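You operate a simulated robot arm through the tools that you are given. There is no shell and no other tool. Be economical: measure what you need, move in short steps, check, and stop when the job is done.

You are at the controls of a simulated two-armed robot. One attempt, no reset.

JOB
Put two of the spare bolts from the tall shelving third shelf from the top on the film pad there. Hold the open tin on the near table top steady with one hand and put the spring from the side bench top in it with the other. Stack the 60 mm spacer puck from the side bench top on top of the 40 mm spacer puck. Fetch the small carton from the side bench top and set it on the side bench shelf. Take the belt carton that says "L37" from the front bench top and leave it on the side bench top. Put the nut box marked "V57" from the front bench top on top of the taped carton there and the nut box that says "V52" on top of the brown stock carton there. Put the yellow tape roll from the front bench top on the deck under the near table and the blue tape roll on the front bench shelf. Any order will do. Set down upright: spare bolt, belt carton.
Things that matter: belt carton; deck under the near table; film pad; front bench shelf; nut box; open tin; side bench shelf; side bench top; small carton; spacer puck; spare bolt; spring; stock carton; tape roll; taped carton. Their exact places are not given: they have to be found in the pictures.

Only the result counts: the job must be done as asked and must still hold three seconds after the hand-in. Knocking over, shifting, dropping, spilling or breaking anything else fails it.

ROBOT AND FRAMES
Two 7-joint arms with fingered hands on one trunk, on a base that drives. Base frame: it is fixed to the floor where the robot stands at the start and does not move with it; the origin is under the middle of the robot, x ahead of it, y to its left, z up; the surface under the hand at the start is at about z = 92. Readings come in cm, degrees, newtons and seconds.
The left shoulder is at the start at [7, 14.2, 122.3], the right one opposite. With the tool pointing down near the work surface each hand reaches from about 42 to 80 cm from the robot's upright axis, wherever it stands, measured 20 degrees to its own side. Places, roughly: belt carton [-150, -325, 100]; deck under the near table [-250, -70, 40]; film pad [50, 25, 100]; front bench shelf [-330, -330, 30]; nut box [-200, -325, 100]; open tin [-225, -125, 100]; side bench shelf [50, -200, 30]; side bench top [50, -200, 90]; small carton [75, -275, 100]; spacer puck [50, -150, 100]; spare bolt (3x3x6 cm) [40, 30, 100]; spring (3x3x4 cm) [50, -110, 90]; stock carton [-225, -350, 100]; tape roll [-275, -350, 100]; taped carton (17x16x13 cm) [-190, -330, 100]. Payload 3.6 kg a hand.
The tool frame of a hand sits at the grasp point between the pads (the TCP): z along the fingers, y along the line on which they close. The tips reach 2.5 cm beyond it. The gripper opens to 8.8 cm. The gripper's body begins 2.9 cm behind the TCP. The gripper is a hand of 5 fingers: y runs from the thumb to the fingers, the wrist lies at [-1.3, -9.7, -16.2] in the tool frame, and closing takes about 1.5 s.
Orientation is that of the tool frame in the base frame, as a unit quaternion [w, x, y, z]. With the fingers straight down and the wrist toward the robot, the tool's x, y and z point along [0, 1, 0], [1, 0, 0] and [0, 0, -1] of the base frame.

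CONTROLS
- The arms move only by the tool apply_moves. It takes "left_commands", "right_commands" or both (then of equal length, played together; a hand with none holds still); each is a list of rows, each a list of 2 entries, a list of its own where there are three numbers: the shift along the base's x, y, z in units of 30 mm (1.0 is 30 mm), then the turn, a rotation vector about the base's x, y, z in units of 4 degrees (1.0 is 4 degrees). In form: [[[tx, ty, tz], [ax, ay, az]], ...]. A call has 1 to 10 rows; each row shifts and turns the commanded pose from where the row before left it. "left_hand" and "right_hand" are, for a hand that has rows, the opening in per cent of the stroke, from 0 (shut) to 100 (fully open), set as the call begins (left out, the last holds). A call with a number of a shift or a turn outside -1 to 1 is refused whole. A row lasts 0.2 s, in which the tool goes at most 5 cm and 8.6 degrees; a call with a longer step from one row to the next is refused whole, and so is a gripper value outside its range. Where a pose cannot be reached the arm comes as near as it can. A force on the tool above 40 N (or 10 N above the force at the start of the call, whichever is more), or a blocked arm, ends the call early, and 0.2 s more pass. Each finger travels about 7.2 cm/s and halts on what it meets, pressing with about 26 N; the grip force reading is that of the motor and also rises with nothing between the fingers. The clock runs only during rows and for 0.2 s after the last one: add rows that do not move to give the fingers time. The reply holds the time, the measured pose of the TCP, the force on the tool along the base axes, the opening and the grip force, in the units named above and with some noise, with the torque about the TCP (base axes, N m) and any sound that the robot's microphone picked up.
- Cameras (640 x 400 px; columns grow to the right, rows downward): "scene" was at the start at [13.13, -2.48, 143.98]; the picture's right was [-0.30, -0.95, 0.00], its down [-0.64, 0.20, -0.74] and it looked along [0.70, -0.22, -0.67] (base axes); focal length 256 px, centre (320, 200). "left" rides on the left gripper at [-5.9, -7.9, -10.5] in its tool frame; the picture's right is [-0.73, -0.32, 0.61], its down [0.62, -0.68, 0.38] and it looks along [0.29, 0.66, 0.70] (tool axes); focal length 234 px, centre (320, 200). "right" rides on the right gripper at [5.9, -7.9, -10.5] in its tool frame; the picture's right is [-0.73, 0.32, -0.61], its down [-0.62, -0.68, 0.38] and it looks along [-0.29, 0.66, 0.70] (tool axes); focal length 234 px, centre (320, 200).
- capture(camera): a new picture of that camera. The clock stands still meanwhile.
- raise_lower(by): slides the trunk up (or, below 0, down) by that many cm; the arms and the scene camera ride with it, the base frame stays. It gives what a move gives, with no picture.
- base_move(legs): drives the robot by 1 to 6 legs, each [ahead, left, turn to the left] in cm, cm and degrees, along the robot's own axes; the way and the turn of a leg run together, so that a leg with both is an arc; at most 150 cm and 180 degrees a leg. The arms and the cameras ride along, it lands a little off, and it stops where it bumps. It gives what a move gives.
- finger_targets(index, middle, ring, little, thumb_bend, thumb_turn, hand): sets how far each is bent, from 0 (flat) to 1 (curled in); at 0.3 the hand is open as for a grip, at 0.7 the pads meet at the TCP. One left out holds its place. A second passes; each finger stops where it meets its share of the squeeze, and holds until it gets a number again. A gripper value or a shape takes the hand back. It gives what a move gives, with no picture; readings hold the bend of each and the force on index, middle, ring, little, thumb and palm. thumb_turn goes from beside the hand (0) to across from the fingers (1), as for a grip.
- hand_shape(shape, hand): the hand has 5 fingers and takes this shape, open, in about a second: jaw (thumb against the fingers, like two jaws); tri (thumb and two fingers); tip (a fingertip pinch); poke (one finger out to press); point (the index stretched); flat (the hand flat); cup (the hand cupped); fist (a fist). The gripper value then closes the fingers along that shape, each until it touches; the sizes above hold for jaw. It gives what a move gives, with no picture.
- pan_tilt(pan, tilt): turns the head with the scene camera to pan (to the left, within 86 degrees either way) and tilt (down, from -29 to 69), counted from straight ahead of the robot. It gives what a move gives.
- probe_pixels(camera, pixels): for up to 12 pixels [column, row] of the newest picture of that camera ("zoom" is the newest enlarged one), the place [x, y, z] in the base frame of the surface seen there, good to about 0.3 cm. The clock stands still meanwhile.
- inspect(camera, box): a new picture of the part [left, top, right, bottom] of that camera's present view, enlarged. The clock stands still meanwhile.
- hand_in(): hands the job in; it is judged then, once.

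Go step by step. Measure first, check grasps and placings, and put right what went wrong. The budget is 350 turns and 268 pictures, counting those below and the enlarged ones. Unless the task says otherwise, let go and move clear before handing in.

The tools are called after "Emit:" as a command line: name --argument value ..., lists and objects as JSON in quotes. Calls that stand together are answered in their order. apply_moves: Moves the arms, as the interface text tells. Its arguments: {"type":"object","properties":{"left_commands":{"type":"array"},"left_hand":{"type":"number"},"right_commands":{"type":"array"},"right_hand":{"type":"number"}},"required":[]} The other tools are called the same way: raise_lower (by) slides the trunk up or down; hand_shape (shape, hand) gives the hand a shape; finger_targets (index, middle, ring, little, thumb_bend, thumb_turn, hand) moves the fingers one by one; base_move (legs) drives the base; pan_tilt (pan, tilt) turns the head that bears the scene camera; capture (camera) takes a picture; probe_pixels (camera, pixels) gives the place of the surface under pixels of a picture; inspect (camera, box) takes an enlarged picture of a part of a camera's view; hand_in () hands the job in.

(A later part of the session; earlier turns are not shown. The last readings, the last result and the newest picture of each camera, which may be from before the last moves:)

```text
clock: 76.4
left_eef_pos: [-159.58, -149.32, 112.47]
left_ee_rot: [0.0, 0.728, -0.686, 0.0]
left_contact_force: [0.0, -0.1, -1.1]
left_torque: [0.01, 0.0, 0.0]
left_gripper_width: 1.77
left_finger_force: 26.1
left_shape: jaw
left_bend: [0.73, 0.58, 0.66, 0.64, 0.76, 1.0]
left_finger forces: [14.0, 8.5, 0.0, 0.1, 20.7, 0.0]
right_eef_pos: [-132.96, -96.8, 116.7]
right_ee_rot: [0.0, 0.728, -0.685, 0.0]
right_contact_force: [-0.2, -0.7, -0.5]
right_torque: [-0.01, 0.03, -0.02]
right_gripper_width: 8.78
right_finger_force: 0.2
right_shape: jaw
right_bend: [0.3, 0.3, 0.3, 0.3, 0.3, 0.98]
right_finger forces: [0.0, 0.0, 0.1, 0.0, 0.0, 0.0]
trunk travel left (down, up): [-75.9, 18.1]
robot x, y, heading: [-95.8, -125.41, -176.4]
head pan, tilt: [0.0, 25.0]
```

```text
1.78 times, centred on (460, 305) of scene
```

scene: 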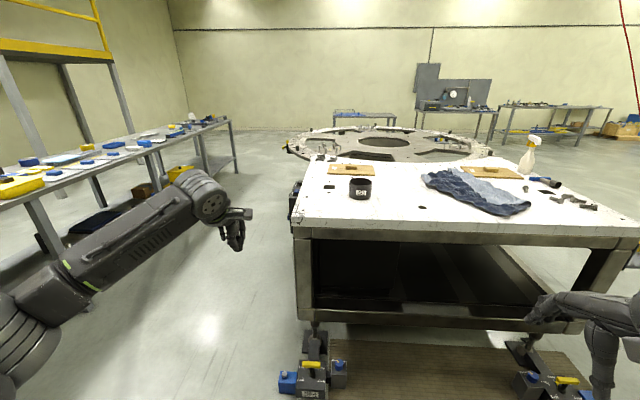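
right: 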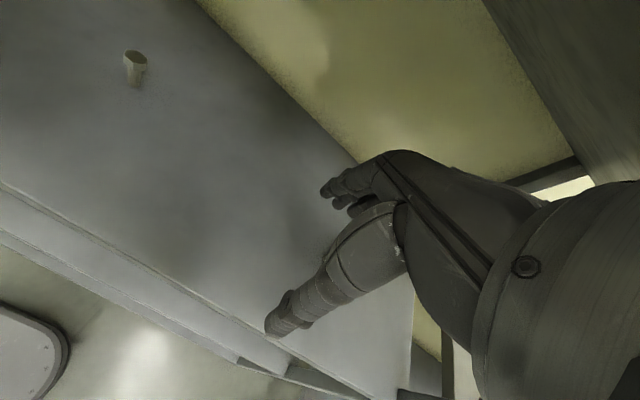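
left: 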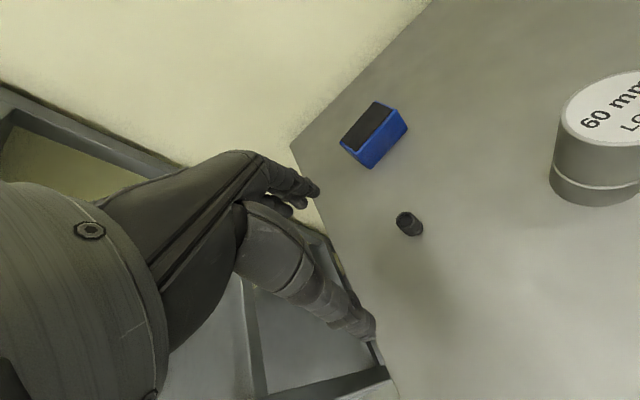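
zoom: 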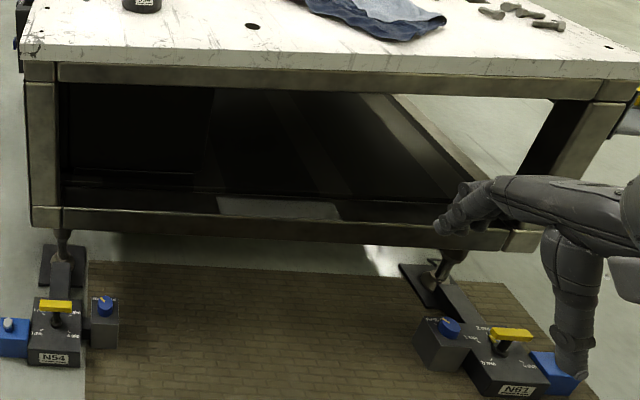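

Emit:
probe_pixels --camera "zoom" --pixels '[[55, 330], [100, 310], [50, 300], [15, 340], [55, 385], [500, 370], [440, 330], [555, 380], [300, 300], [120, 275], [280, 208], [300, 225]]'

Emit:
pan_tilt --pan 0 --tilt 50

Emit:
capture --camera "scene"

```text
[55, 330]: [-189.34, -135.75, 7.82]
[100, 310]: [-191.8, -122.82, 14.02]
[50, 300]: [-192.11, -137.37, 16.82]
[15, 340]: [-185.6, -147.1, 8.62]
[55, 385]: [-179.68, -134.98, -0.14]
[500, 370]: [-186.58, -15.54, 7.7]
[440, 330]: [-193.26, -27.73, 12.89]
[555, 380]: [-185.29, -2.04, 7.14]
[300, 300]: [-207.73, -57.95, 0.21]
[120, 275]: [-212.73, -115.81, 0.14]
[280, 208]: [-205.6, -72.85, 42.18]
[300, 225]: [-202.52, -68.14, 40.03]
```

```text
clock: 77.3
left_eef_pos: [-159.41, -149.33, 112.37]
left_ee_rot: [0.0, 0.728, -0.685, 0.0]
left_contact_force: [-0.9, -0.9, -0.3]
left_torque: [-0.02, 0.0, 0.01]
left_gripper_width: 1.76
left_finger_force: 25.8
left_shape: jaw
left_bend: [0.73, 0.58, 0.66, 0.64, 0.76, 1.0]
left_finger forces: [13.9, 8.6, 0.0, 0.0, 20.7, 0.0]
right_eef_pos: [-132.93, -96.77, 116.63]
right_ee_rot: [0.0, 0.728, -0.685, 0.0]
right_contact_force: [0.9, -0.7, 0.3]
right_torque: [0.0, 0.01, 0.01]
right_gripper_width: 8.79
right_finger_force: 0.0
right_shape: jaw
right_bend: [0.3, 0.3, 0.3, 0.3, 0.3, 0.98]
right_finger forces: [0.1, 0.1, 0.0, 0.0, 0.1, 0.0]
trunk travel left (down, up): [-75.9, 18.1]
robot x, y, heading: [-95.45, -125.25, -176.3]
head pan, tilt: [0.0, 50.0]
```

```text
224 pictures are left
```

scene: 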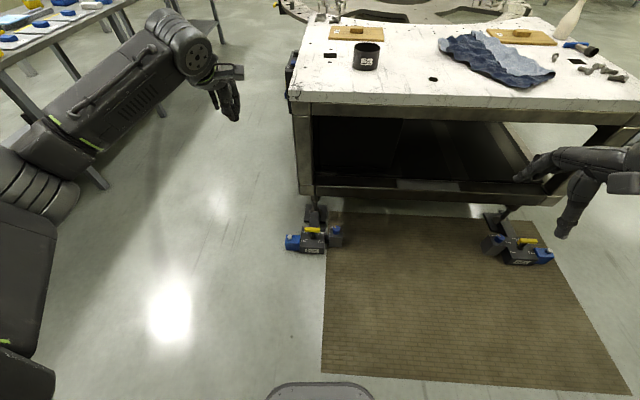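

Emit:
probe_pixels --camera "scene" --pixels '[[320, 385], [275, 392], [365, 392], [288, 244], [305, 254], [340, 240], [292, 70], [290, 90], [485, 245], [520, 265], [550, 260], [323, 310]]'

Emit:
inspect --camera "scene" --box '[250, 20, 450, 145]'

```text
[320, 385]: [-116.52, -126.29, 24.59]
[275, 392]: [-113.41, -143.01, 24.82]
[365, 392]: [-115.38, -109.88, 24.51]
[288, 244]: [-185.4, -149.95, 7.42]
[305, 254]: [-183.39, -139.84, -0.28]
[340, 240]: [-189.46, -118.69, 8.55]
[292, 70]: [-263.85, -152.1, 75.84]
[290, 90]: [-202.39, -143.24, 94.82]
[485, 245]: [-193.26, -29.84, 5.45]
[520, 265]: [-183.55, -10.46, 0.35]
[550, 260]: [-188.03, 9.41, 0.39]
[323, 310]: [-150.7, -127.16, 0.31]
```

```text
3.20 times, centred on (350, 82) of scene
```

zoom: 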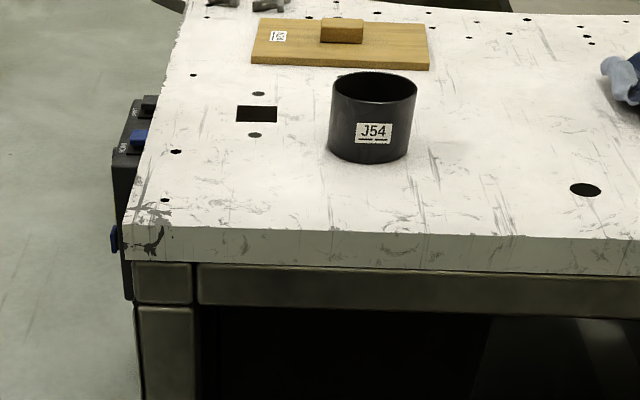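

The base is small (front ~22 cm ahead), and free floor lies between the foot units (y −118 to −32). I'll approach to about (-150,-95) and look closer.

Emit:
base_move --legs '[[0, -33, -3.7], [53, 0, 0]]'

Emit:
pan_tilt --pan 0 --tilt 45

Emit:
capture --camera "scene"

```text
clock: 82.2
left_eef_pos: [-215.77, -111.9, 112.62]
left_ee_rot: [0.0, 0.708, -0.706, 0.0]
left_contact_force: [-0.3, 0.6, 0.2]
left_torque: [-0.06, -0.01, 0.01]
left_gripper_width: 1.76
left_finger_force: 26.0
left_shape: jaw
left_bend: [0.73, 0.58, 0.66, 0.64, 0.76, 1.0]
left_finger forces: [14.0, 8.7, 0.1, 0.0, 20.8, 0.1]
right_eef_pos: [-186.23, -60.98, 116.78]
right_ee_rot: [0.0, 0.708, -0.706, 0.001]
right_contact_force: [-0.5, -0.3, 0.6]
right_torque: [0.01, 0.02, 0.03]
right_gripper_width: 8.8
right_finger_force: 0.1
right_shape: jaw
right_bend: [0.3, 0.3, 0.3, 0.3, 0.3, 0.98]
right_finger forces: [0.0, 0.1, 0.1, 0.1, 0.0, 0.0]
trunk travel left (down, up): [-75.9, 18.1]
robot x, y, heading: [-149.99, -92.31, -179.7]
head pan, tilt: [0.0, 50.0]
```

```text
clock: 82.9
left_eef_pos: [-215.73, -111.87, 112.32]
left_ee_rot: [0.0, 0.707, -0.707, 0.001]
left_contact_force: [-0.5, -0.2, -0.3]
left_torque: [-0.03, 0.01, 0.0]
left_gripper_width: 1.78
left_finger_force: 25.8
left_shape: jaw
left_bend: [0.73, 0.58, 0.66, 0.64, 0.76, 1.0]
left_finger forces: [14.0, 8.7, 0.1, 0.0, 20.9, 0.1]
right_eef_pos: [-186.3, -60.92, 116.68]
right_ee_rot: [-0.001, 0.708, -0.707, 0.001]
right_contact_force: [-0.1, 0.2, -0.3]
right_torque: [0.04, 0.0, -0.01]
right_gripper_width: 8.78
right_finger_force: 0.0
right_shape: jaw
right_bend: [0.3, 0.3, 0.3, 0.3, 0.3, 0.98]
right_finger forces: [0.0, 0.0, 0.0, 0.0, 0.1, 0.0]
trunk travel left (down, up): [-75.9, 18.1]
robot x, y, heading: [-150.65, -91.92, -179.8]
head pan, tilt: [0.0, 45.0]
```

```text
222 pictures are left
```

scene: 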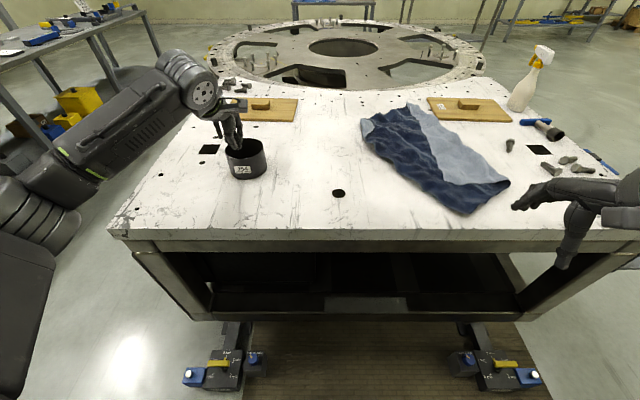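

Emit:
inspect --camera "scene" --box '[180, 110, 310, 200]'

Emit:
capture --camera "left"

```text
4.44 times, centred on (245, 155) of scene
```

zoom: 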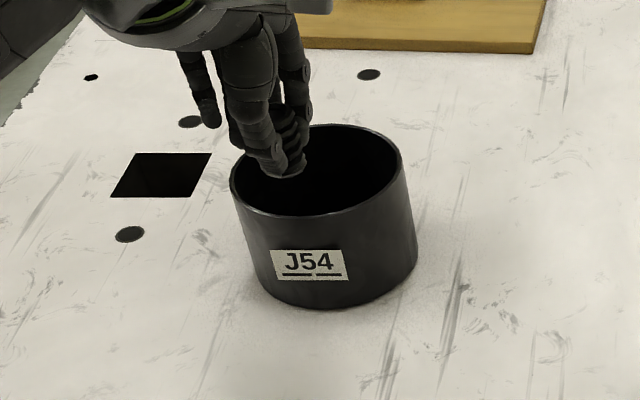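

```text
220 pictures are left
```

left: 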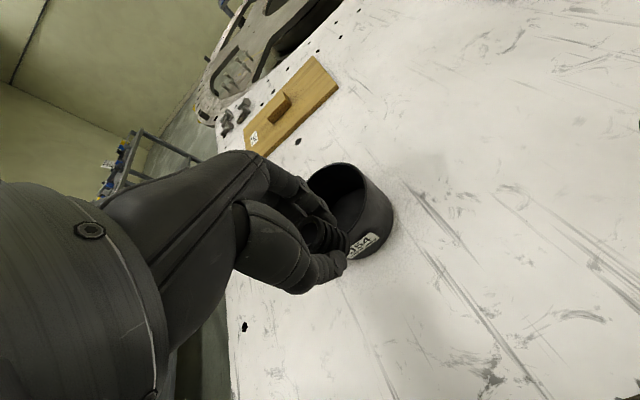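

Emit:
probe_pixels --camera "zoom" --pixels '[[260, 209], [320, 213], [370, 196], [400, 165], [370, 133], [330, 127], [300, 300], [380, 290], [412, 240], [340, 240], [232, 185], [250, 250]]'

Emit:
probe_pixels --camera "left" --pixels '[[335, 165], [362, 178], [375, 205], [368, 228], [390, 215], [380, 240], [345, 205], [355, 190]]'

```text
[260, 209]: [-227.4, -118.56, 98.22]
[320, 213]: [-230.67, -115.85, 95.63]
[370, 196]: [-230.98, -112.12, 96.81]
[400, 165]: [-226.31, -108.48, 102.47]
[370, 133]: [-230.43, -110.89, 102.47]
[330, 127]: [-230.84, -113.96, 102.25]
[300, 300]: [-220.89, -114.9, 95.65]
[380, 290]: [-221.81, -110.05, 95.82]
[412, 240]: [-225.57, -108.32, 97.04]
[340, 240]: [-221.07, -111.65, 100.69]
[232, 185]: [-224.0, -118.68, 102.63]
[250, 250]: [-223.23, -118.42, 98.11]
```

```text
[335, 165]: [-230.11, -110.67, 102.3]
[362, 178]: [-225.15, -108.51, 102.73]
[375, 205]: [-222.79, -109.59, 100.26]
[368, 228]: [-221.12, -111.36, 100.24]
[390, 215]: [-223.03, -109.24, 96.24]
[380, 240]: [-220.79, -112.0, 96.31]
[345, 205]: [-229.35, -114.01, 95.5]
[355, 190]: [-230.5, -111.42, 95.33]
```

Tin: centre ≈(-226,-113.6), radius ≈5.2, rim z≈102.6, table z≈95. I'll go 13 cm nearer and move the left hand up and aside, rotating the right hand for a rim pinch.

Emit:
base_move --legs '[[13, 0, 0]]'

Emit:
hand_shape --shape "tri" --hand "right"

Emit:
apply_moves --left_commands '[[[0, 0, 0.5], [0, 0, -1]], [[0, 0, 0.5], [0, 0, -1]], [[0, 0, 0.5], [0, 0, -1]], [[0, 0, 0], [0, 0, -1]], [[0, -0.5, 0], [0, 0, -1]], [[0, -0.8, 0], [0, 0, -1]], [[0, -0.8, 0], [0, 0, -1]], [[0, -0.8, 0], [0, 0, 0]], [[0, -0.8, 0], [0, 0, 0]], [[0, 0, 0], [0, 0, 0]]]' --right_commands '[[[0, 0, 0.5], [0, 0, 1]], [[0, 0, 0.5], [0, 0, 1]], [[0, 0, 0.5], [0, 0, 1]], [[0, 0, 0], [0, 0, 1]], [[0, 0, 0], [0, 0, 1]], [[0, 0, 0], [0, 0, 1]], [[0, 0, 0], [0, 0, 1]], [[0, 0, 0], [0, 0, 1]], [[0, 0, 0], [0, 0, 1]], [[0, 0, 0], [0, 0, 1]]]'

Emit:
capture --camera "scene"

```text
clock: 84.2
left_eef_pos: [-228.82, -112.06, 112.47]
left_ee_rot: [0.001, 0.708, -0.706, 0.0]
left_contact_force: [0.0, -0.5, -0.5]
left_torque: [-0.04, -0.04, 0.0]
left_gripper_width: 1.76
left_finger_force: 25.9
left_shape: jaw
left_bend: [0.73, 0.58, 0.66, 0.64, 0.76, 1.0]
left_finger forces: [14.0, 8.8, 0.1, 0.0, 20.8, 0.0]
right_eef_pos: [-199.34, -61.04, 116.68]
right_ee_rot: [0.001, 0.708, -0.706, 0.0]
right_contact_force: [0.5, 0.9, -0.3]
right_torque: [0.0, -0.02, 0.0]
right_gripper_width: 8.76
right_finger_force: 0.0
right_shape: jaw
right_bend: [0.3, 0.3, 0.3, 0.3, 0.3, 0.98]
right_finger forces: [0.0, 0.0, 0.0, 0.1, 0.1, 0.1]
trunk travel left (down, up): [-75.9, 18.1]
robot x, y, heading: [-163.47, -92.38, -179.8]
head pan, tilt: [0.0, 45.0]
```

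```text
clock: 85.1
left_eef_pos: [-228.89, -112.0, 112.23]
left_ee_rot: [0.0, 0.708, -0.706, 0.0]
left_contact_force: [-0.5, 0.4, 0.0]
left_torque: [0.0, -0.04, -0.03]
left_gripper_width: 1.75
left_finger_force: 26.3
left_shape: jaw
left_bend: [0.73, 0.58, 0.66, 0.64, 0.76, 1.0]
left_finger forces: [14.0, 8.7, 0.0, 0.0, 20.8, 0.0]
right_eef_pos: [-199.48, -60.98, 116.52]
right_ee_rot: [-0.001, 0.709, -0.706, 0.0]
right_contact_force: [0.2, -0.6, 0.3]
right_torque: [0.03, 0.01, -0.01]
right_gripper_width: 8.76
right_finger_force: 0.0
right_shape: tri
right_bend: [0.3, 0.3, 0.99, 0.99, 0.3, 0.98]
right_finger forces: [0.0, 0.0, 0.0, 0.1, 0.0, 0.0]
trunk travel left (down, up): [-75.9, 18.1]
robot x, y, heading: [-163.58, -92.15, -179.8]
head pan, tilt: [0.0, 45.0]
```

```text
clock: 87.3
left_eef_pos: [-228.87, -122.95, 116.54]
left_ee_rot: [0.001, -0.517, 0.856, 0.0]
left_contact_force: [1.0, 0.0, -0.7]
left_torque: [0.03, -0.02, -0.02]
left_gripper_width: 1.76
left_finger_force: 26.0
left_shape: jaw
left_bend: [0.73, 0.58, 0.66, 0.64, 0.76, 1.0]
left_finger forces: [14.1, 9.0, 0.0, 0.0, 20.9, 0.1]
right_eef_pos: [-199.52, -61.13, 120.87]
right_ee_rot: [0.001, 0.907, -0.421, 0.001]
right_contact_force: [-0.2, -0.3, 0.1]
right_torque: [-0.03, -0.04, 0.01]
right_gripper_width: 8.77
right_finger_force: 0.1
right_shape: tri
right_bend: [0.3, 0.3, 0.99, 0.99, 0.3, 0.98]
right_finger forces: [0.0, 0.0, 0.0, 0.0, 0.0, 0.0]
trunk travel left (down, up): [-75.9, 18.1]
robot x, y, heading: [-163.79, -92.0, -179.8]
head pan, tilt: [0.0, 45.0]
```

```text
219 pictures are left
```

scene: 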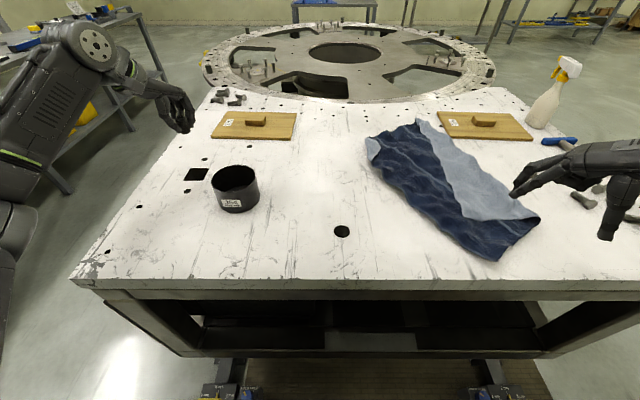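

Turning the right hand further (to 75°) while moving it toward the tin's right rim.

Emit:
apply_moves --right_commands '[[[-0.55, -1, 0], [0, 0, 0.875]], [[-0.55, -1, 0], [0, 0, 0.875]], [[-0.55, -1, 0], [0, 0, 0.875]], [[-0.55, -1, 0], [0, 0, 0.875]], [[-0.55, -1, 0], [0, 0, 0.875]], [[-0.55, -1, 0], [0, 0, 0.875]], [[-0.55, -1, 0], [0, 0, 0.875]], [[-0.55, -1, 0], [0, 0, 0.875]], [[-0.55, -1, 0], [0, 0, 0.875]], [[-0.55, -1, 0], [0, 0, 0.875]]]'

Emit:
capture --camera "scene"

Emit:
capture --camera "right"

```text
clock: 89.5
left_eef_pos: [-228.95, -123.16, 116.49]
left_ee_rot: [0.001, -0.517, 0.856, 0.0]
left_contact_force: [0.1, -0.4, -0.9]
left_torque: [-0.01, 0.02, 0.01]
left_gripper_width: 1.77
left_finger_force: 26.1
left_shape: jaw
left_bend: [0.73, 0.58, 0.66, 0.64, 0.76, 1.0]
left_finger forces: [14.1, 9.1, 0.1, 0.0, 20.8, 0.0]
right_eef_pos: [-215.96, -91.13, 120.7]
right_ee_rot: [-0.001, 0.992, -0.128, 0.0]
right_contact_force: [0.3, -0.6, 0.4]
right_torque: [0.02, -0.02, 0.0]
right_gripper_width: 8.78
right_finger_force: 0.0
right_shape: tri
right_bend: [0.3, 0.3, 0.99, 0.99, 0.3, 0.98]
right_finger forces: [0.1, 0.0, 0.0, 0.1, 0.0, 0.0]
trunk travel left (down, up): [-75.9, 18.1]
robot x, y, heading: [-163.48, -92.17, -179.8]
head pan, tilt: [0.0, 45.0]
```

```text
218 pictures are left
```

scene: 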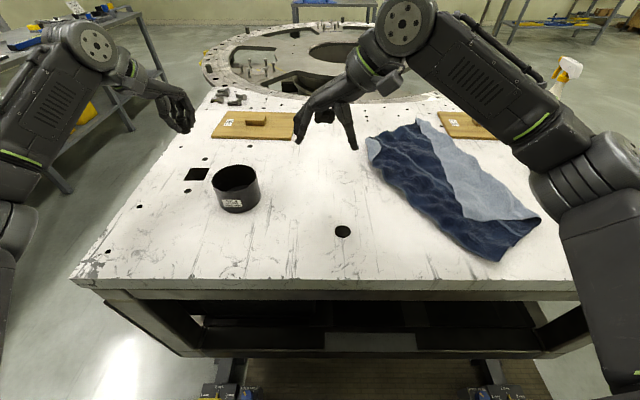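

```text
217 pictures are left
```

right: 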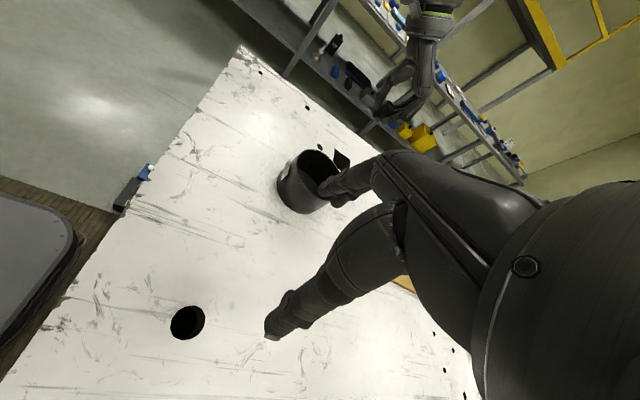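

Good posture. Move over the rim point (-224.6,-108.6) at z≈110.

Emit:
apply_moves --right_commands '[[[-0.48, -0.97, -0.6], [0, 0, 0]], [[-0.48, -0.97, -0.6], [0, 0, 0]], [[-0.48, -0.97, -0.6], [0, 0, 0]], [[-0.48, -0.97, -0.6], [0, 0, 0]], [[-0.48, -0.97, -0.6], [0, 0, 0]], [[-0.48, -0.97, -0.6], [0, 0, 0]], [[0, 0, 0], [0, 0, 0]]]'

Emit:
inspect --camera "scene" --box '[150, 90, 350, 215]'

Emit:
capture --camera "right"

```text
clock: 91.1
left_eef_pos: [-228.86, -122.7, 116.61]
left_ee_rot: [0.0, -0.516, 0.856, 0.0]
left_contact_force: [-0.1, 0.3, -0.5]
left_torque: [-0.01, -0.01, -0.04]
left_gripper_width: 1.76
left_finger_force: 25.9
left_shape: jaw
left_bend: [0.73, 0.58, 0.66, 0.64, 0.77, 1.0]
left_finger forces: [14.1, 9.1, 0.0, 0.0, 20.9, 0.0]
right_eef_pos: [-224.79, -108.22, 109.79]
right_ee_rot: [0.0, 0.992, -0.128, 0.0]
right_contact_force: [0.8, -0.7, 0.4]
right_torque: [-0.01, 0.01, -0.01]
right_gripper_width: 8.79
right_finger_force: 0.0
right_shape: tri
right_bend: [0.3, 0.3, 0.99, 0.99, 0.3, 0.98]
right_finger forces: [0.1, 0.0, 0.1, 0.1, 0.1, 0.0]
trunk travel left (down, up): [-75.9, 18.1]
robot x, y, heading: [-163.58, -91.78, -179.8]
head pan, tilt: [0.0, 45.0]
```

```text
3.20 times, centred on (250, 152) of scene
```

zoom: 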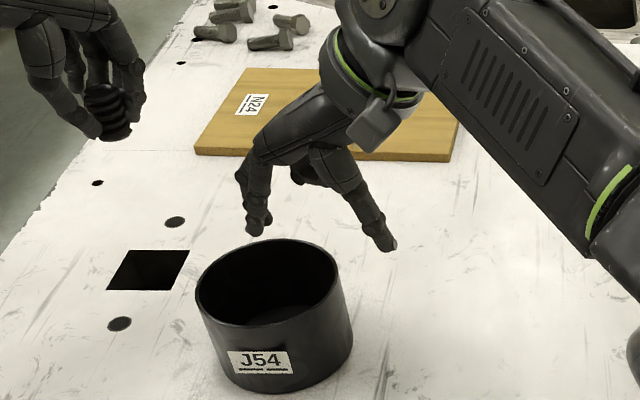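

```text
215 pictures are left
```

right: 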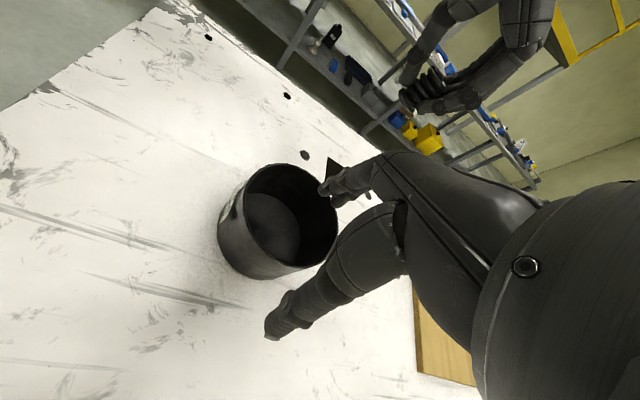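

Alignment is fine: index will go inside, thumb outside. Descend to z≈102.3 and pinch the rim.

Emit:
apply_moves --right_commands '[[[0, 0, -0.83], [0, 0, 0]], [[0, 0, -0.83], [0, 0, 0]], [[0, 0, -0.84], [0, 0, 0]], [[0, 0, 0], [0, 0, 0]]]'

Emit:
inspect --camera "scene" --box '[150, 90, 350, 215]'

```text
clock: 92.1
left_eef_pos: [-228.88, -123.04, 116.58]
left_ee_rot: [0.0, -0.516, 0.856, 0.0]
left_contact_force: [-0.5, -0.6, 0.1]
left_torque: [-0.02, 0.02, 0.0]
left_gripper_width: 1.77
left_finger_force: 25.9
left_shape: jaw
left_bend: [0.73, 0.58, 0.66, 0.64, 0.77, 1.0]
left_finger forces: [14.1, 9.0, 0.0, 0.0, 20.9, 0.0]
right_eef_pos: [-224.8, -108.31, 102.48]
right_ee_rot: [0.0, 0.992, -0.129, 0.0]
right_contact_force: [-1.2, 1.0, 0.1]
right_torque: [0.02, -0.03, 0.02]
right_gripper_width: 8.79
right_finger_force: 0.0
right_shape: tri
right_bend: [0.3, 0.3, 0.99, 0.99, 0.3, 0.98]
right_finger forces: [0.0, 0.0, 0.1, 0.0, 0.0, 0.1]
trunk travel left (down, up): [-75.9, 18.1]
robot x, y, heading: [-163.64, -91.57, -179.9]
head pan, tilt: [0.0, 45.0]
```

```text
3.20 times, centred on (250, 152) of scene
```

zoom: 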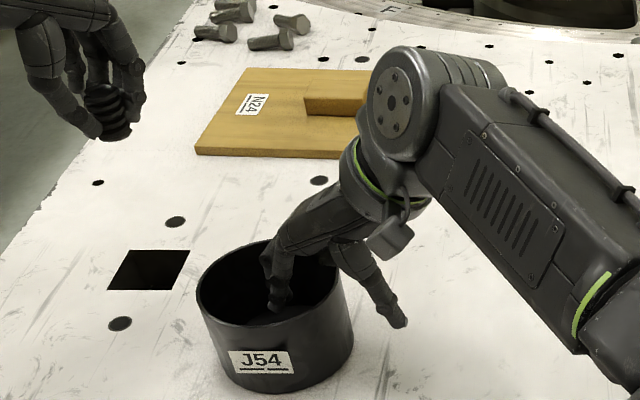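

Emit:
apply_moves --right_commands '[[[0, 0, 0], [0, 0, 0]], [[0, 0, 0], [0, 0, 0]], [[0, 0, 0], [0, 0, 0]], [[0, 0, 0], [0, 0, 0]], [[0, 0, 0], [0, 0, 0]], [[0, 0, 0], [0, 0, 0]], [[0, 0, 0], [0, 0, 0]], [[0, 0, 0], [0, 0, 0]]]' --right_hand 0

Emit:
inspect --camera "scene" --box '[150, 90, 350, 215]'

Emit:
capture --camera "left"

```text
clock: 93.9
left_eef_pos: [-228.92, -122.87, 116.62]
left_ee_rot: [0.001, -0.517, 0.856, 0.0]
left_contact_force: [0.3, 0.5, 0.2]
left_torque: [-0.01, 0.0, 0.01]
left_gripper_width: 1.76
left_finger_force: 25.6
left_shape: jaw
left_bend: [0.73, 0.58, 0.66, 0.64, 0.77, 1.0]
left_finger forces: [14.1, 9.1, 0.0, 0.0, 21.0, 0.1]
right_eef_pos: [-224.65, -108.39, 102.55]
right_ee_rot: [0.0, 0.992, -0.129, 0.0]
right_contact_force: [0.1, 0.6, 0.3]
right_torque: [-0.03, -0.01, -0.02]
right_gripper_width: 0.05
right_finger_force: 25.9
right_shape: tri
right_bend: [0.72, 0.7, 1.0, 1.0, 0.7, 1.0]
right_finger forces: [10.8, 11.6, 0.1, 0.1, 22.5, 0.0]
trunk travel left (down, up): [-75.9, 18.1]
robot x, y, heading: [-163.71, -91.92, -179.7]
head pan, tilt: [0.0, 45.0]
```

```text
3.20 times, centred on (250, 152) of scene
```

zoom: 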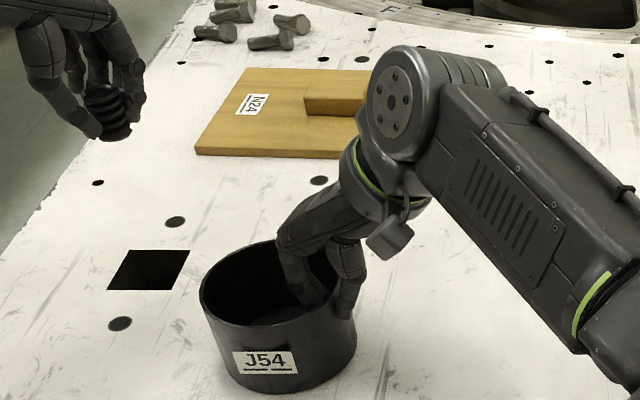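

```text
212 pictures are left
```

left: 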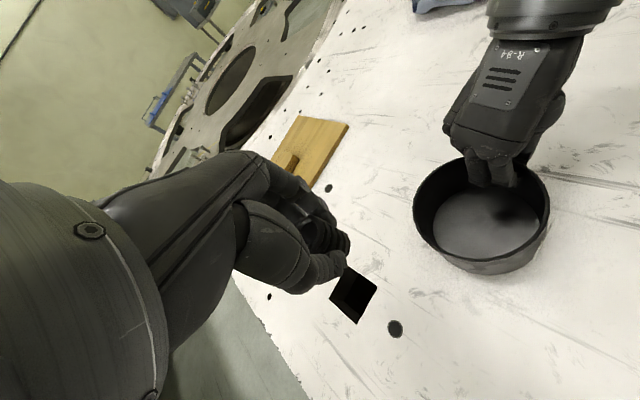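

The rim is pinched (22 N). I'll curl the left ring and little fingers out of the way so the hand can dip into the tin.

Emit:
finger_targets --hand "left" --ring 1 --little 1

Emit:
apply_moves --left_commands '[[[0.32, 0.81, -0.6], [0, 0, 0]], [[0.32, 0.82, -0.6], [0, 0, 0]], [[0.32, 0.82, -0.6], [0, 0, 0]], [[0, 0, -0.5], [0, 0, 0]], [[0, 0, 0], [0, 0, 0]]]'

Emit:
inspect --camera "scene" --box '[150, 90, 350, 215]'

Emit:
capture --camera "left"

```text
clock: 94.9
left_eef_pos: [-228.88, -122.95, 116.62]
left_ee_rot: [0.0, -0.517, 0.856, 0.0]
left_contact_force: [0.0, 0.1, 0.6]
left_torque: [0.04, 0.03, 0.04]
left_gripper_width: 1.34
left_finger_force: 22.5
left_shape: fingers
left_bend: [0.73, 0.58, 1.0, 1.0, 0.77, 1.0]
left_finger forces: [14.1, 9.1, 0.0, 0.0, 20.9, 0.1]
right_eef_pos: [-224.71, -108.23, 102.53]
right_ee_rot: [-0.001, 0.992, -0.128, 0.0]
right_contact_force: [-0.1, 0.0, 0.0]
right_torque: [-0.07, 0.02, -0.02]
right_gripper_width: 0.06
right_finger_force: 25.8
right_shape: tri
right_bend: [0.72, 0.7, 1.0, 1.0, 0.7, 1.0]
right_finger forces: [10.8, 11.6, 0.0, 0.0, 22.3, 0.0]
trunk travel left (down, up): [-75.9, 18.1]
robot x, y, heading: [-163.52, -91.96, -179.7]
head pan, tilt: [0.0, 45.0]
```

```text
clock: 96.1
left_eef_pos: [-226.13, -115.66, 109.62]
left_ee_rot: [0.001, -0.517, 0.856, 0.001]
left_contact_force: [0.5, -0.6, -0.4]
left_torque: [-0.05, -0.01, 0.03]
left_gripper_width: 1.31
left_finger_force: 21.8
left_shape: fingers
left_bend: [0.73, 0.58, 1.0, 1.0, 0.77, 1.0]
left_finger forces: [14.1, 9.1, 0.1, 0.0, 20.9, 0.0]
right_eef_pos: [-224.77, -108.37, 102.62]
right_ee_rot: [0.0, 0.992, -0.128, 0.0]
right_contact_force: [-0.4, -0.7, 0.4]
right_torque: [-0.02, -0.01, 0.05]
right_gripper_width: 0.04
right_finger_force: 26.3
right_shape: tri
right_bend: [0.72, 0.7, 1.0, 1.0, 0.7, 1.0]
right_finger forces: [11.3, 11.9, 0.1, 0.1, 22.5, 0.1]
trunk travel left (down, up): [-75.9, 18.1]
robot x, y, heading: [-164.04, -92.28, -179.7]
head pan, tilt: [0.0, 45.0]
```

```text
3.20 times, centred on (250, 152) of scene
```

zoom: 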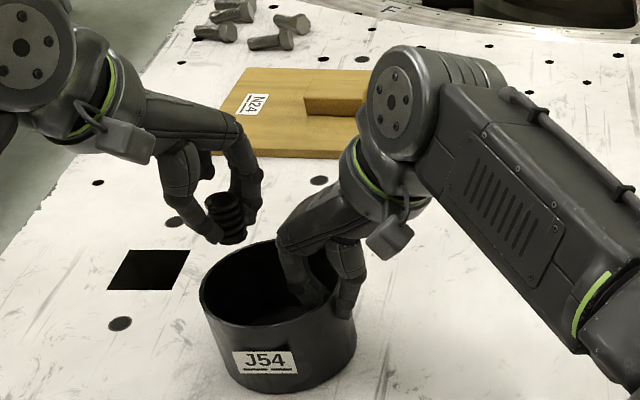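

```text
210 pictures are left
```

left: 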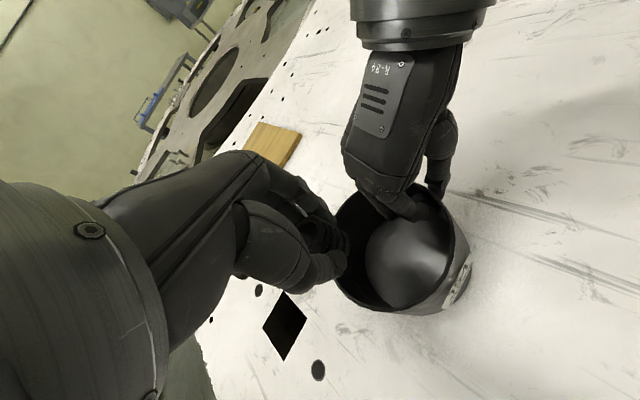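

Clear of the right hand. I'll shift slightly inward (+0.3,+0.5) and lower into the tin.

Emit:
apply_moves --left_commands '[[[0.1, 0.17, -0.6], [0, 0, 0]], [[0, 0, -0.6], [0, 0, 0]], [[0, 0, -0.6], [0, 0, 0]], [[0, 0, -0.6], [0, 0, 0]], [[0, 0, 0], [0, 0, 0]]]'

Emit:
inspect --camera "scene" --box '[150, 90, 350, 215]'

Emit:
inspect --camera "left" --box '[220, 140, 480, 320]'

```text
clock: 97.3
left_eef_pos: [-225.77, -115.29, 102.39]
left_ee_rot: [0.001, -0.517, 0.856, 0.001]
left_contact_force: [-0.4, 0.4, 0.3]
left_torque: [-0.02, 0.05, 0.03]
left_gripper_width: 1.32
left_finger_force: 22.6
left_shape: fingers
left_bend: [0.73, 0.58, 1.0, 1.0, 0.77, 1.0]
left_finger forces: [14.2, 9.3, 0.0, 0.0, 21.1, 0.0]
right_eef_pos: [-224.71, -108.38, 102.49]
right_ee_rot: [0.0, 0.992, -0.129, -0.001]
right_contact_force: [0.4, 0.0, -0.7]
right_torque: [-0.03, 0.01, 0.02]
right_gripper_width: 0.05
right_finger_force: 25.4
right_shape: tri
right_bend: [0.72, 0.7, 1.0, 1.0, 0.7, 1.0]
right_finger forces: [11.2, 11.8, 0.0, 0.0, 22.5, 0.0]
trunk travel left (down, up): [-75.9, 18.1]
robot x, y, heading: [-163.75, -91.95, -180.0]
head pan, tilt: [0.0, 45.0]
```

```text
3.20 times, centred on (250, 152) of scene
```

zoom: 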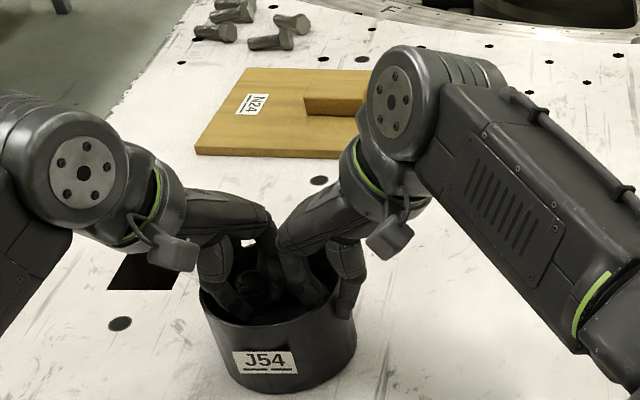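

```text
2.22 times, centred on (350, 230) of left
```

zoom: 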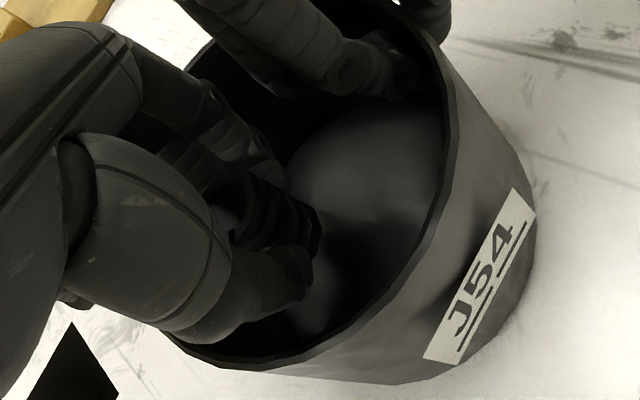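

Lower 1.2 cm more and release the spring with small finger openings.

Emit:
apply_moves --left_commands '[[[0, 0, -0.2], [0, 0, 0]], [[0, 0, -0.2], [0, 0, 0]], [[0, 0, 0], [0, 0, 0]]]'

Emit:
finger_targets --hand "left" --thumb_bend 0.55 --index 0.55 --middle 0.45

Emit:
inspect --camera "left" --box '[220, 140, 480, 320]'

```text
clock: 98.1
left_eef_pos: [-225.82, -115.18, 101.31]
left_ee_rot: [0.001, -0.516, 0.856, -0.001]
left_contact_force: [0.0, -0.9, -0.7]
left_torque: [-0.02, -0.02, 0.0]
left_gripper_width: 1.33
left_finger_force: 22.0
left_shape: fingers
left_bend: [0.73, 0.58, 1.0, 1.0, 0.77, 1.0]
left_finger forces: [14.2, 9.3, 0.0, 0.0, 21.0, 0.1]
right_eef_pos: [-224.78, -108.42, 102.52]
right_ee_rot: [0.0, 0.992, -0.129, 0.0]
right_contact_force: [-1.5, -0.1, -0.2]
right_torque: [-0.01, 0.0, 0.01]
right_gripper_width: 0.04
right_finger_force: 26.0
right_shape: tri
right_bend: [0.72, 0.7, 1.0, 1.0, 0.7, 1.0]
right_finger forces: [11.2, 11.7, 0.1, 0.0, 22.5, 0.0]
trunk travel left (down, up): [-75.9, 18.1]
robot x, y, heading: [-163.56, -92.02, -179.8]
head pan, tilt: [0.0, 45.0]
```

```text
clock: 99.1
left_eef_pos: [-225.8, -115.28, 101.34]
left_ee_rot: [0.0, -0.516, 0.857, 0.0]
left_contact_force: [-0.2, 0.3, -0.4]
left_torque: [0.01, -0.01, -0.01]
left_gripper_width: 3.01
left_finger_force: 0.1
left_shape: fingers
left_bend: [0.55, 0.45, 1.0, 1.0, 0.55, 1.0]
left_finger forces: [0.0, 0.0, 0.0, 0.0, 0.1, 0.0]
right_eef_pos: [-224.79, -108.33, 102.63]
right_ee_rot: [0.0, 0.992, -0.128, 0.0]
right_contact_force: [0.2, 0.2, -0.2]
right_torque: [-0.02, -0.01, -0.01]
right_gripper_width: 0.06
right_finger_force: 26.1
right_shape: tri
right_bend: [0.72, 0.7, 1.0, 1.0, 0.7, 1.0]
right_finger forces: [11.2, 11.9, 0.0, 0.1, 22.5, 0.0]
trunk travel left (down, up): [-75.9, 18.1]
robot x, y, heading: [-163.81, -91.99, -179.6]
head pan, tilt: [0.0, 45.0]
```

```text
2.22 times, centred on (350, 230) of left
```

zoom: 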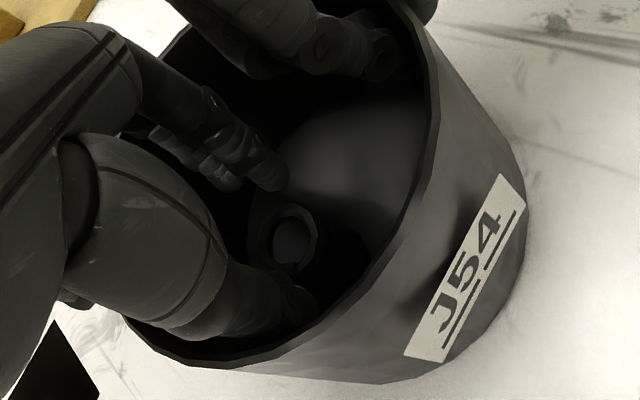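

The spring is in the tin, released. Lift the left hand, then open the right only partly and lift it.

Emit:
apply_moves --left_commands '[[[0, 0, 0.5], [0, 0, 0]], [[0, 0, 0.8], [0, 0, 0]], [[0, 0, 1], [0, 0, 0]], [[0, 0, 1], [0, 0, 0]], [[0, 0, 1], [0, 0, 0]], [[0, 0, 1], [0, 0, 0]], [[0, -0.5, 0.3], [0, 0, 0]]]'

Emit:
apply_moves --right_commands '[[[0, 0, 0], [0, 0, 0]], [[0, 0, 0], [0, 0, 0]], [[0, 0, 0], [0, 0, 0]], [[0, 0, 0], [0, 0, 0]], [[0, 0, 0], [0, 0, 0]]]' --right_hand 35

Emit:
apply_moves --right_commands '[[[0, 0, 0.4], [0, 0, 0]], [[0, 0, 0.8], [0, 0, 0]], [[0, 0, 1], [0, 0, 0]], [[0, 0, 1], [0, 0, 0]], [[0, 0, 1], [0, 0, 0]], [[0, 0.8, 1], [0, 0, 0]], [[0, 0.8, 0], [0, 0, 0]]]'

Emit:
inspect --camera "scene" --box '[150, 90, 350, 215]'

Emit:
capture --camera "right"

```text
clock: 100.7
left_eef_pos: [-225.7, -116.82, 118.35]
left_ee_rot: [0.001, -0.516, 0.857, -0.001]
left_contact_force: [1.4, 0.1, 0.6]
left_torque: [-0.03, -0.03, 0.01]
left_gripper_width: 3.01
left_finger_force: 0.0
left_shape: fingers
left_bend: [0.55, 0.45, 1.0, 1.0, 0.55, 1.0]
left_finger forces: [0.1, 0.0, 0.0, 0.0, 0.0, 0.0]
right_eef_pos: [-224.63, -108.51, 102.46]
right_ee_rot: [-0.001, 0.992, -0.129, 0.0]
right_contact_force: [0.8, -0.3, -0.4]
right_torque: [0.0, 0.02, 0.05]
right_gripper_width: 0.07
right_finger_force: 25.3
right_shape: tri
right_bend: [0.72, 0.7, 1.0, 1.0, 0.7, 1.0]
right_finger forces: [11.2, 11.5, 0.0, 0.0, 22.9, 0.1]
trunk travel left (down, up): [-75.9, 18.1]
robot x, y, heading: [-163.88, -91.88, -179.6]
head pan, tilt: [0.0, 45.0]
```

```text
clock: 101.9
left_eef_pos: [-225.7, -116.79, 118.45]
left_ee_rot: [0.0, -0.516, 0.856, 0.0]
left_contact_force: [-0.3, 0.0, 0.4]
left_torque: [-0.02, 0.02, -0.02]
left_gripper_width: 3.02
left_finger_force: 0.1
left_shape: fingers
left_bend: [0.55, 0.45, 1.0, 1.0, 0.55, 1.0]
left_finger forces: [0.0, 0.1, 0.1, 0.0, 0.1, 0.0]
right_eef_pos: [-224.64, -108.46, 102.67]
right_ee_rot: [0.001, 0.992, -0.128, 0.0]
right_contact_force: [-0.6, -0.5, -0.1]
right_torque: [0.0, -0.01, -0.01]
right_gripper_width: 3.05
right_finger_force: 0.0
right_shape: tri
right_bend: [0.74, 0.51, 0.99, 0.99, 0.73, 1.0]
right_finger forces: [0.1, 0.1, 0.1, 0.0, 0.0, 0.0]
trunk travel left (down, up): [-75.9, 18.1]
robot x, y, heading: [-163.7, -92.16, -179.6]
head pan, tilt: [0.0, 45.0]
```

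```text
clock: 103.5
left_eef_pos: [-225.82, -116.42, 118.35]
left_ee_rot: [0.001, -0.517, 0.856, -0.001]
left_contact_force: [-0.7, -0.3, 0.1]
left_torque: [-0.04, 0.04, 0.05]
left_gripper_width: 3.02
left_finger_force: 0.1
left_shape: fingers
left_bend: [0.55, 0.45, 1.0, 1.0, 0.55, 1.0]
left_finger forces: [0.1, 0.1, 0.0, 0.1, 0.0, 0.0]
right_eef_pos: [-224.62, -103.54, 118.35]
right_ee_rot: [-0.001, 0.992, -0.129, 0.001]
right_contact_force: [0.9, 0.1, 0.0]
right_torque: [-0.02, -0.05, 0.05]
right_gripper_width: 3.07
right_finger_force: 0.0
right_shape: tri
right_bend: [0.74, 0.51, 0.99, 0.99, 0.73, 1.0]
right_finger forces: [0.0, 0.0, 0.1, 0.1, 0.0, 0.0]
trunk travel left (down, up): [-75.9, 18.1]
robot x, y, heading: [-163.88, -91.9, -179.9]
head pan, tilt: [0.0, 45.0]
```

```text
3.20 times, centred on (250, 152) of scene
```

zoom: 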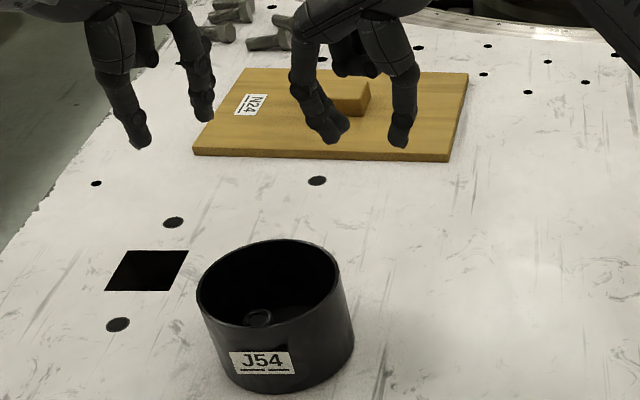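

```text
205 pictures are left
```

right: 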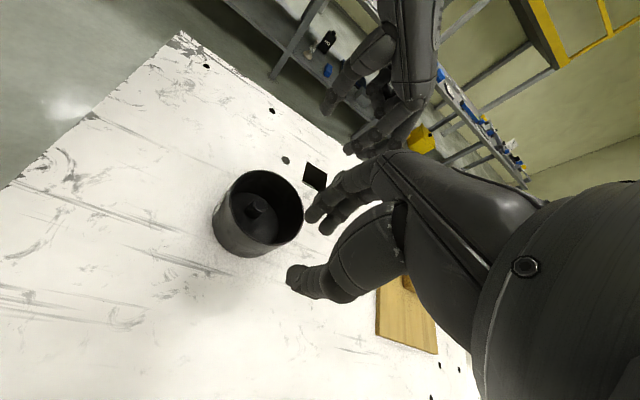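

Spring done. I'll restore both hands to the standard jaw posture, then back away.

Emit:
apply_moves --left_commands '[[[0, 0, 0], [0, 0, 1]], [[0, 0, 0], [0, 0, 1]], [[0, 0, 0], [0, 0, 1]], [[0, 0, 0], [0, 0, 1]], [[0, 0, 0], [0, 0, 1]], [[0, 0, 0], [0, 0, 1]], [[0, 0, 0], [0, 0, 1]], [[0.5, 0, 0], [0, 0, 0]], [[0.5, 0, 0], [0, 0, 0]], [[0.5, 0, 0], [0, 0, 0]]]' --right_commands '[[[0.4, 1, 0], [0, 0, -1]], [[0.4, 1, 0], [0, 0, -1]], [[0.4, 1, 0], [0, 0, -1]], [[0.4, 1, 0], [0, 0, -1]], [[0.4, 1, 0], [0, 0, -1]], [[0.4, 1, 0], [0, 0, -1]], [[0.4, 1, 0], [0, 0, -1]], [[0.4, 1, 0], [0, 0, -1]], [[0.4, 1, 0], [0, 0, -1]], [[0.4, 1, 0], [0, 0, -1]]]'

Emit:
apply_moves --left_commands '[[[0.5, 0, 0], [0, 0, 0]], [[0.5, 0, 0], [0, 0, 0]], [[0.5, 0, 0], [0, 0, 0]], [[0.5, 0, 0], [0, 0, 0]], [[0.5, 0, 0], [0, 0, 0]], [[0.5, 0, 0], [0, 0, 0]], [[0.5, 0, 0], [0, 0, 0]], [[0.5, 0, 0], [0, 0, 0]], [[0.5, 0, 0], [0, 0, 0]]]' --right_commands '[[[0.4, 0.4, 0], [0, 0, -1]], [[0.4, 0.4, 0], [0, 0, -1]], [[0.4, 0.4, 0], [0, 0, -1]], [[0.4, 0.4, 0], [0, 0, -1]], [[0.4, 0.4, 0], [0, 0, -1]], [[0.4, 0.4, 0], [0, 0, -1]], [[0.4, 0.4, 0], [0, 0, -1]], [[0.4, 0.4, 0], [0, 0, -1]], [[0.4, 0.4, 0], [0, 0, -0.75]]]'

Emit:
hand_shape --shape "jaw" --hand "right"

Emit:
hand_shape --shape "jaw" --hand "left"

Emit:
base_move --legs '[[-45, 0, 0]]'

Emit:
pan_tilt --pan 60 --tilt 25

Emit:
capture --camera "scene"

```text
clock: 105.7
left_eef_pos: [-220.97, -116.69, 118.46]
left_ee_rot: [0.0, 0.709, -0.705, -0.001]
left_contact_force: [0.1, 0.6, 0.8]
left_torque: [-0.02, -0.02, 0.0]
left_gripper_width: 3.02
left_finger_force: 0.0
left_shape: fingers
left_bend: [0.55, 0.45, 1.0, 1.0, 0.55, 1.0]
left_finger forces: [0.1, 0.0, 0.0, 0.0, 0.0, 0.0]
right_eef_pos: [-212.46, -73.64, 118.37]
right_ee_rot: [0.001, 0.887, -0.461, 0.0]
right_contact_force: [-0.4, 0.1, 0.7]
right_torque: [0.0, 0.04, -0.01]
right_gripper_width: 3.05
right_finger_force: 0.2
right_shape: tri
right_bend: [0.74, 0.51, 0.99, 0.99, 0.73, 1.0]
right_finger forces: [0.1, 0.0, 0.0, 0.0, 0.0, 0.0]
trunk travel left (down, up): [-75.9, 18.1]
robot x, y, heading: [-163.96, -92.39, -180.1]
head pan, tilt: [0.0, 45.0]
```

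```text
clock: 107.7
left_eef_pos: [-207.59, -116.71, 118.36]
left_ee_rot: [0.0, 0.709, -0.706, -0.001]
left_contact_force: [0.7, -0.9, -0.3]
left_torque: [-0.03, 0.03, -0.02]
left_gripper_width: 3.02
left_finger_force: 0.1
left_shape: fingers
left_bend: [0.55, 0.45, 1.0, 1.0, 0.55, 1.0]
left_finger forces: [0.0, 0.1, 0.0, 0.0, 0.0, 0.0]
right_eef_pos: [-202.08, -63.33, 118.1]
right_ee_rot: [0.0, 0.708, -0.706, 0.001]
right_contact_force: [0.4, 0.2, 0.0]
right_torque: [0.0, 0.05, 0.0]
right_gripper_width: 3.06
right_finger_force: 0.1
right_shape: tri
right_bend: [0.74, 0.51, 0.99, 0.99, 0.73, 1.0]
right_finger forces: [0.0, 0.0, 0.0, 0.0, 0.1, 0.0]
right hand out of reach, approached as far as the arm can: row 9
trunk travel left (down, up): [-75.9, 18.1]
robot x, y, heading: [-163.76, -92.04, -179.7]
head pan, tilt: [0.0, 45.0]
```

```text
clock: 108.6
left_eef_pos: [-207.79, -116.69, 118.31]
left_ee_rot: [0.001, 0.708, -0.706, 0.0]
left_contact_force: [-0.2, 0.1, 0.3]
left_torque: [0.03, 0.0, 0.01]
left_gripper_width: 3.01
left_finger_force: 0.0
left_shape: fingers
left_bend: [0.55, 0.45, 1.0, 1.0, 0.55, 1.0]
left_finger forces: [0.0, 0.0, 0.0, 0.0, 0.0, 0.0]
right_eef_pos: [-202.19, -63.19, 118.2]
right_ee_rot: [0.0, 0.708, -0.706, -0.001]
right_contact_force: [0.6, -0.3, 0.6]
right_torque: [0.03, -0.01, -0.04]
right_gripper_width: 8.77
right_finger_force: 0.1
right_shape: jaw
right_bend: [0.3, 0.3, 0.3, 0.3, 0.3, 0.98]
right_finger forces: [0.1, 0.1, 0.0, 0.1, 0.0, 0.1]
trunk travel left (down, up): [-75.9, 18.1]
robot x, y, heading: [-163.78, -91.9, -179.9]
head pan, tilt: [0.0, 45.0]
```

```text
clock: 109.5
left_eef_pos: [-207.69, -116.75, 118.29]
left_ee_rot: [-0.001, 0.709, -0.706, 0.0]
left_contact_force: [-0.2, -0.5, 0.2]
left_torque: [0.0, 0.0, 0.04]
left_gripper_width: 8.75
left_finger_force: 0.0
left_shape: jaw
left_bend: [0.3, 0.3, 0.3, 0.3, 0.3, 0.98]
left_finger forces: [0.0, 0.0, 0.0, 0.0, 0.1, 0.0]
right_eef_pos: [-202.14, -63.22, 118.25]
right_ee_rot: [0.0, 0.708, -0.706, -0.001]
right_contact_force: [0.1, -0.2, 0.1]
right_torque: [-0.02, -0.03, 0.01]
right_gripper_width: 8.75
right_finger_force: 0.1
right_shape: jaw
right_bend: [0.3, 0.3, 0.3, 0.3, 0.3, 0.98]
right_finger forces: [0.1, 0.1, 0.1, 0.1, 0.0, 0.0]
trunk travel left (down, up): [-75.9, 18.1]
robot x, y, heading: [-163.76, -91.88, -179.8]
head pan, tilt: [0.0, 45.0]
```

```text
clock: 112.2
left_eef_pos: [-161.95, -116.79, 118.32]
left_ee_rot: [0.001, 0.71, -0.704, 0.0]
left_contact_force: [0.8, -0.4, 0.7]
left_torque: [0.0, -0.01, -0.01]
left_gripper_width: 8.76
left_finger_force: 0.1
left_shape: jaw
left_bend: [0.3, 0.3, 0.3, 0.3, 0.3, 0.98]
left_finger forces: [0.1, 0.0, 0.1, 0.0, 0.1, 0.0]
right_eef_pos: [-156.46, -63.1, 118.08]
right_ee_rot: [0.001, 0.71, -0.705, -0.001]
right_contact_force: [0.1, 0.2, -0.1]
right_torque: [0.0, 0.01, 0.02]
right_gripper_width: 8.77
right_finger_force: 0.1
right_shape: jaw
right_bend: [0.3, 0.3, 0.3, 0.3, 0.3, 0.98]
right_finger forces: [0.0, 0.1, 0.1, 0.0, 0.1, 0.1]
trunk travel left (down, up): [-75.9, 18.1]
robot x, y, heading: [-118.0, -91.68, -179.9]
head pan, tilt: [0.0, 45.0]
```

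```text
clock: 113.5
left_eef_pos: [-162.85, -116.72, 117.96]
left_ee_rot: [-0.003, 0.71, -0.704, 0.003]
left_contact_force: [-0.5, -0.5, 0.1]
left_torque: [0.0, -0.02, -0.01]
left_gripper_width: 8.78
left_finger_force: 0.1
left_shape: jaw
left_bend: [0.3, 0.3, 0.3, 0.3, 0.3, 0.98]
left_finger forces: [0.0, 0.1, 0.0, 0.0, 0.1, 0.1]
right_eef_pos: [-157.5, -62.99, 117.77]
right_ee_rot: [-0.004, 0.71, -0.704, 0.002]
right_contact_force: [-0.2, 0.3, 0.3]
right_torque: [-0.02, -0.02, -0.02]
right_gripper_width: 8.8
right_finger_force: 0.0
right_shape: jaw
right_bend: [0.3, 0.3, 0.3, 0.3, 0.3, 0.98]
right_finger forces: [0.1, 0.1, 0.0, 0.0, 0.0, 0.0]
trunk travel left (down, up): [-75.9, 18.1]
robot x, y, heading: [-118.56, -91.25, -179.5]
head pan, tilt: [60.0, 25.0]
```

```text
204 pictures are left
```

scene: 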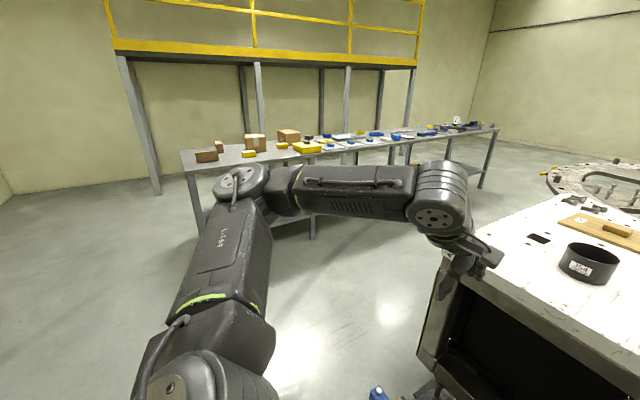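

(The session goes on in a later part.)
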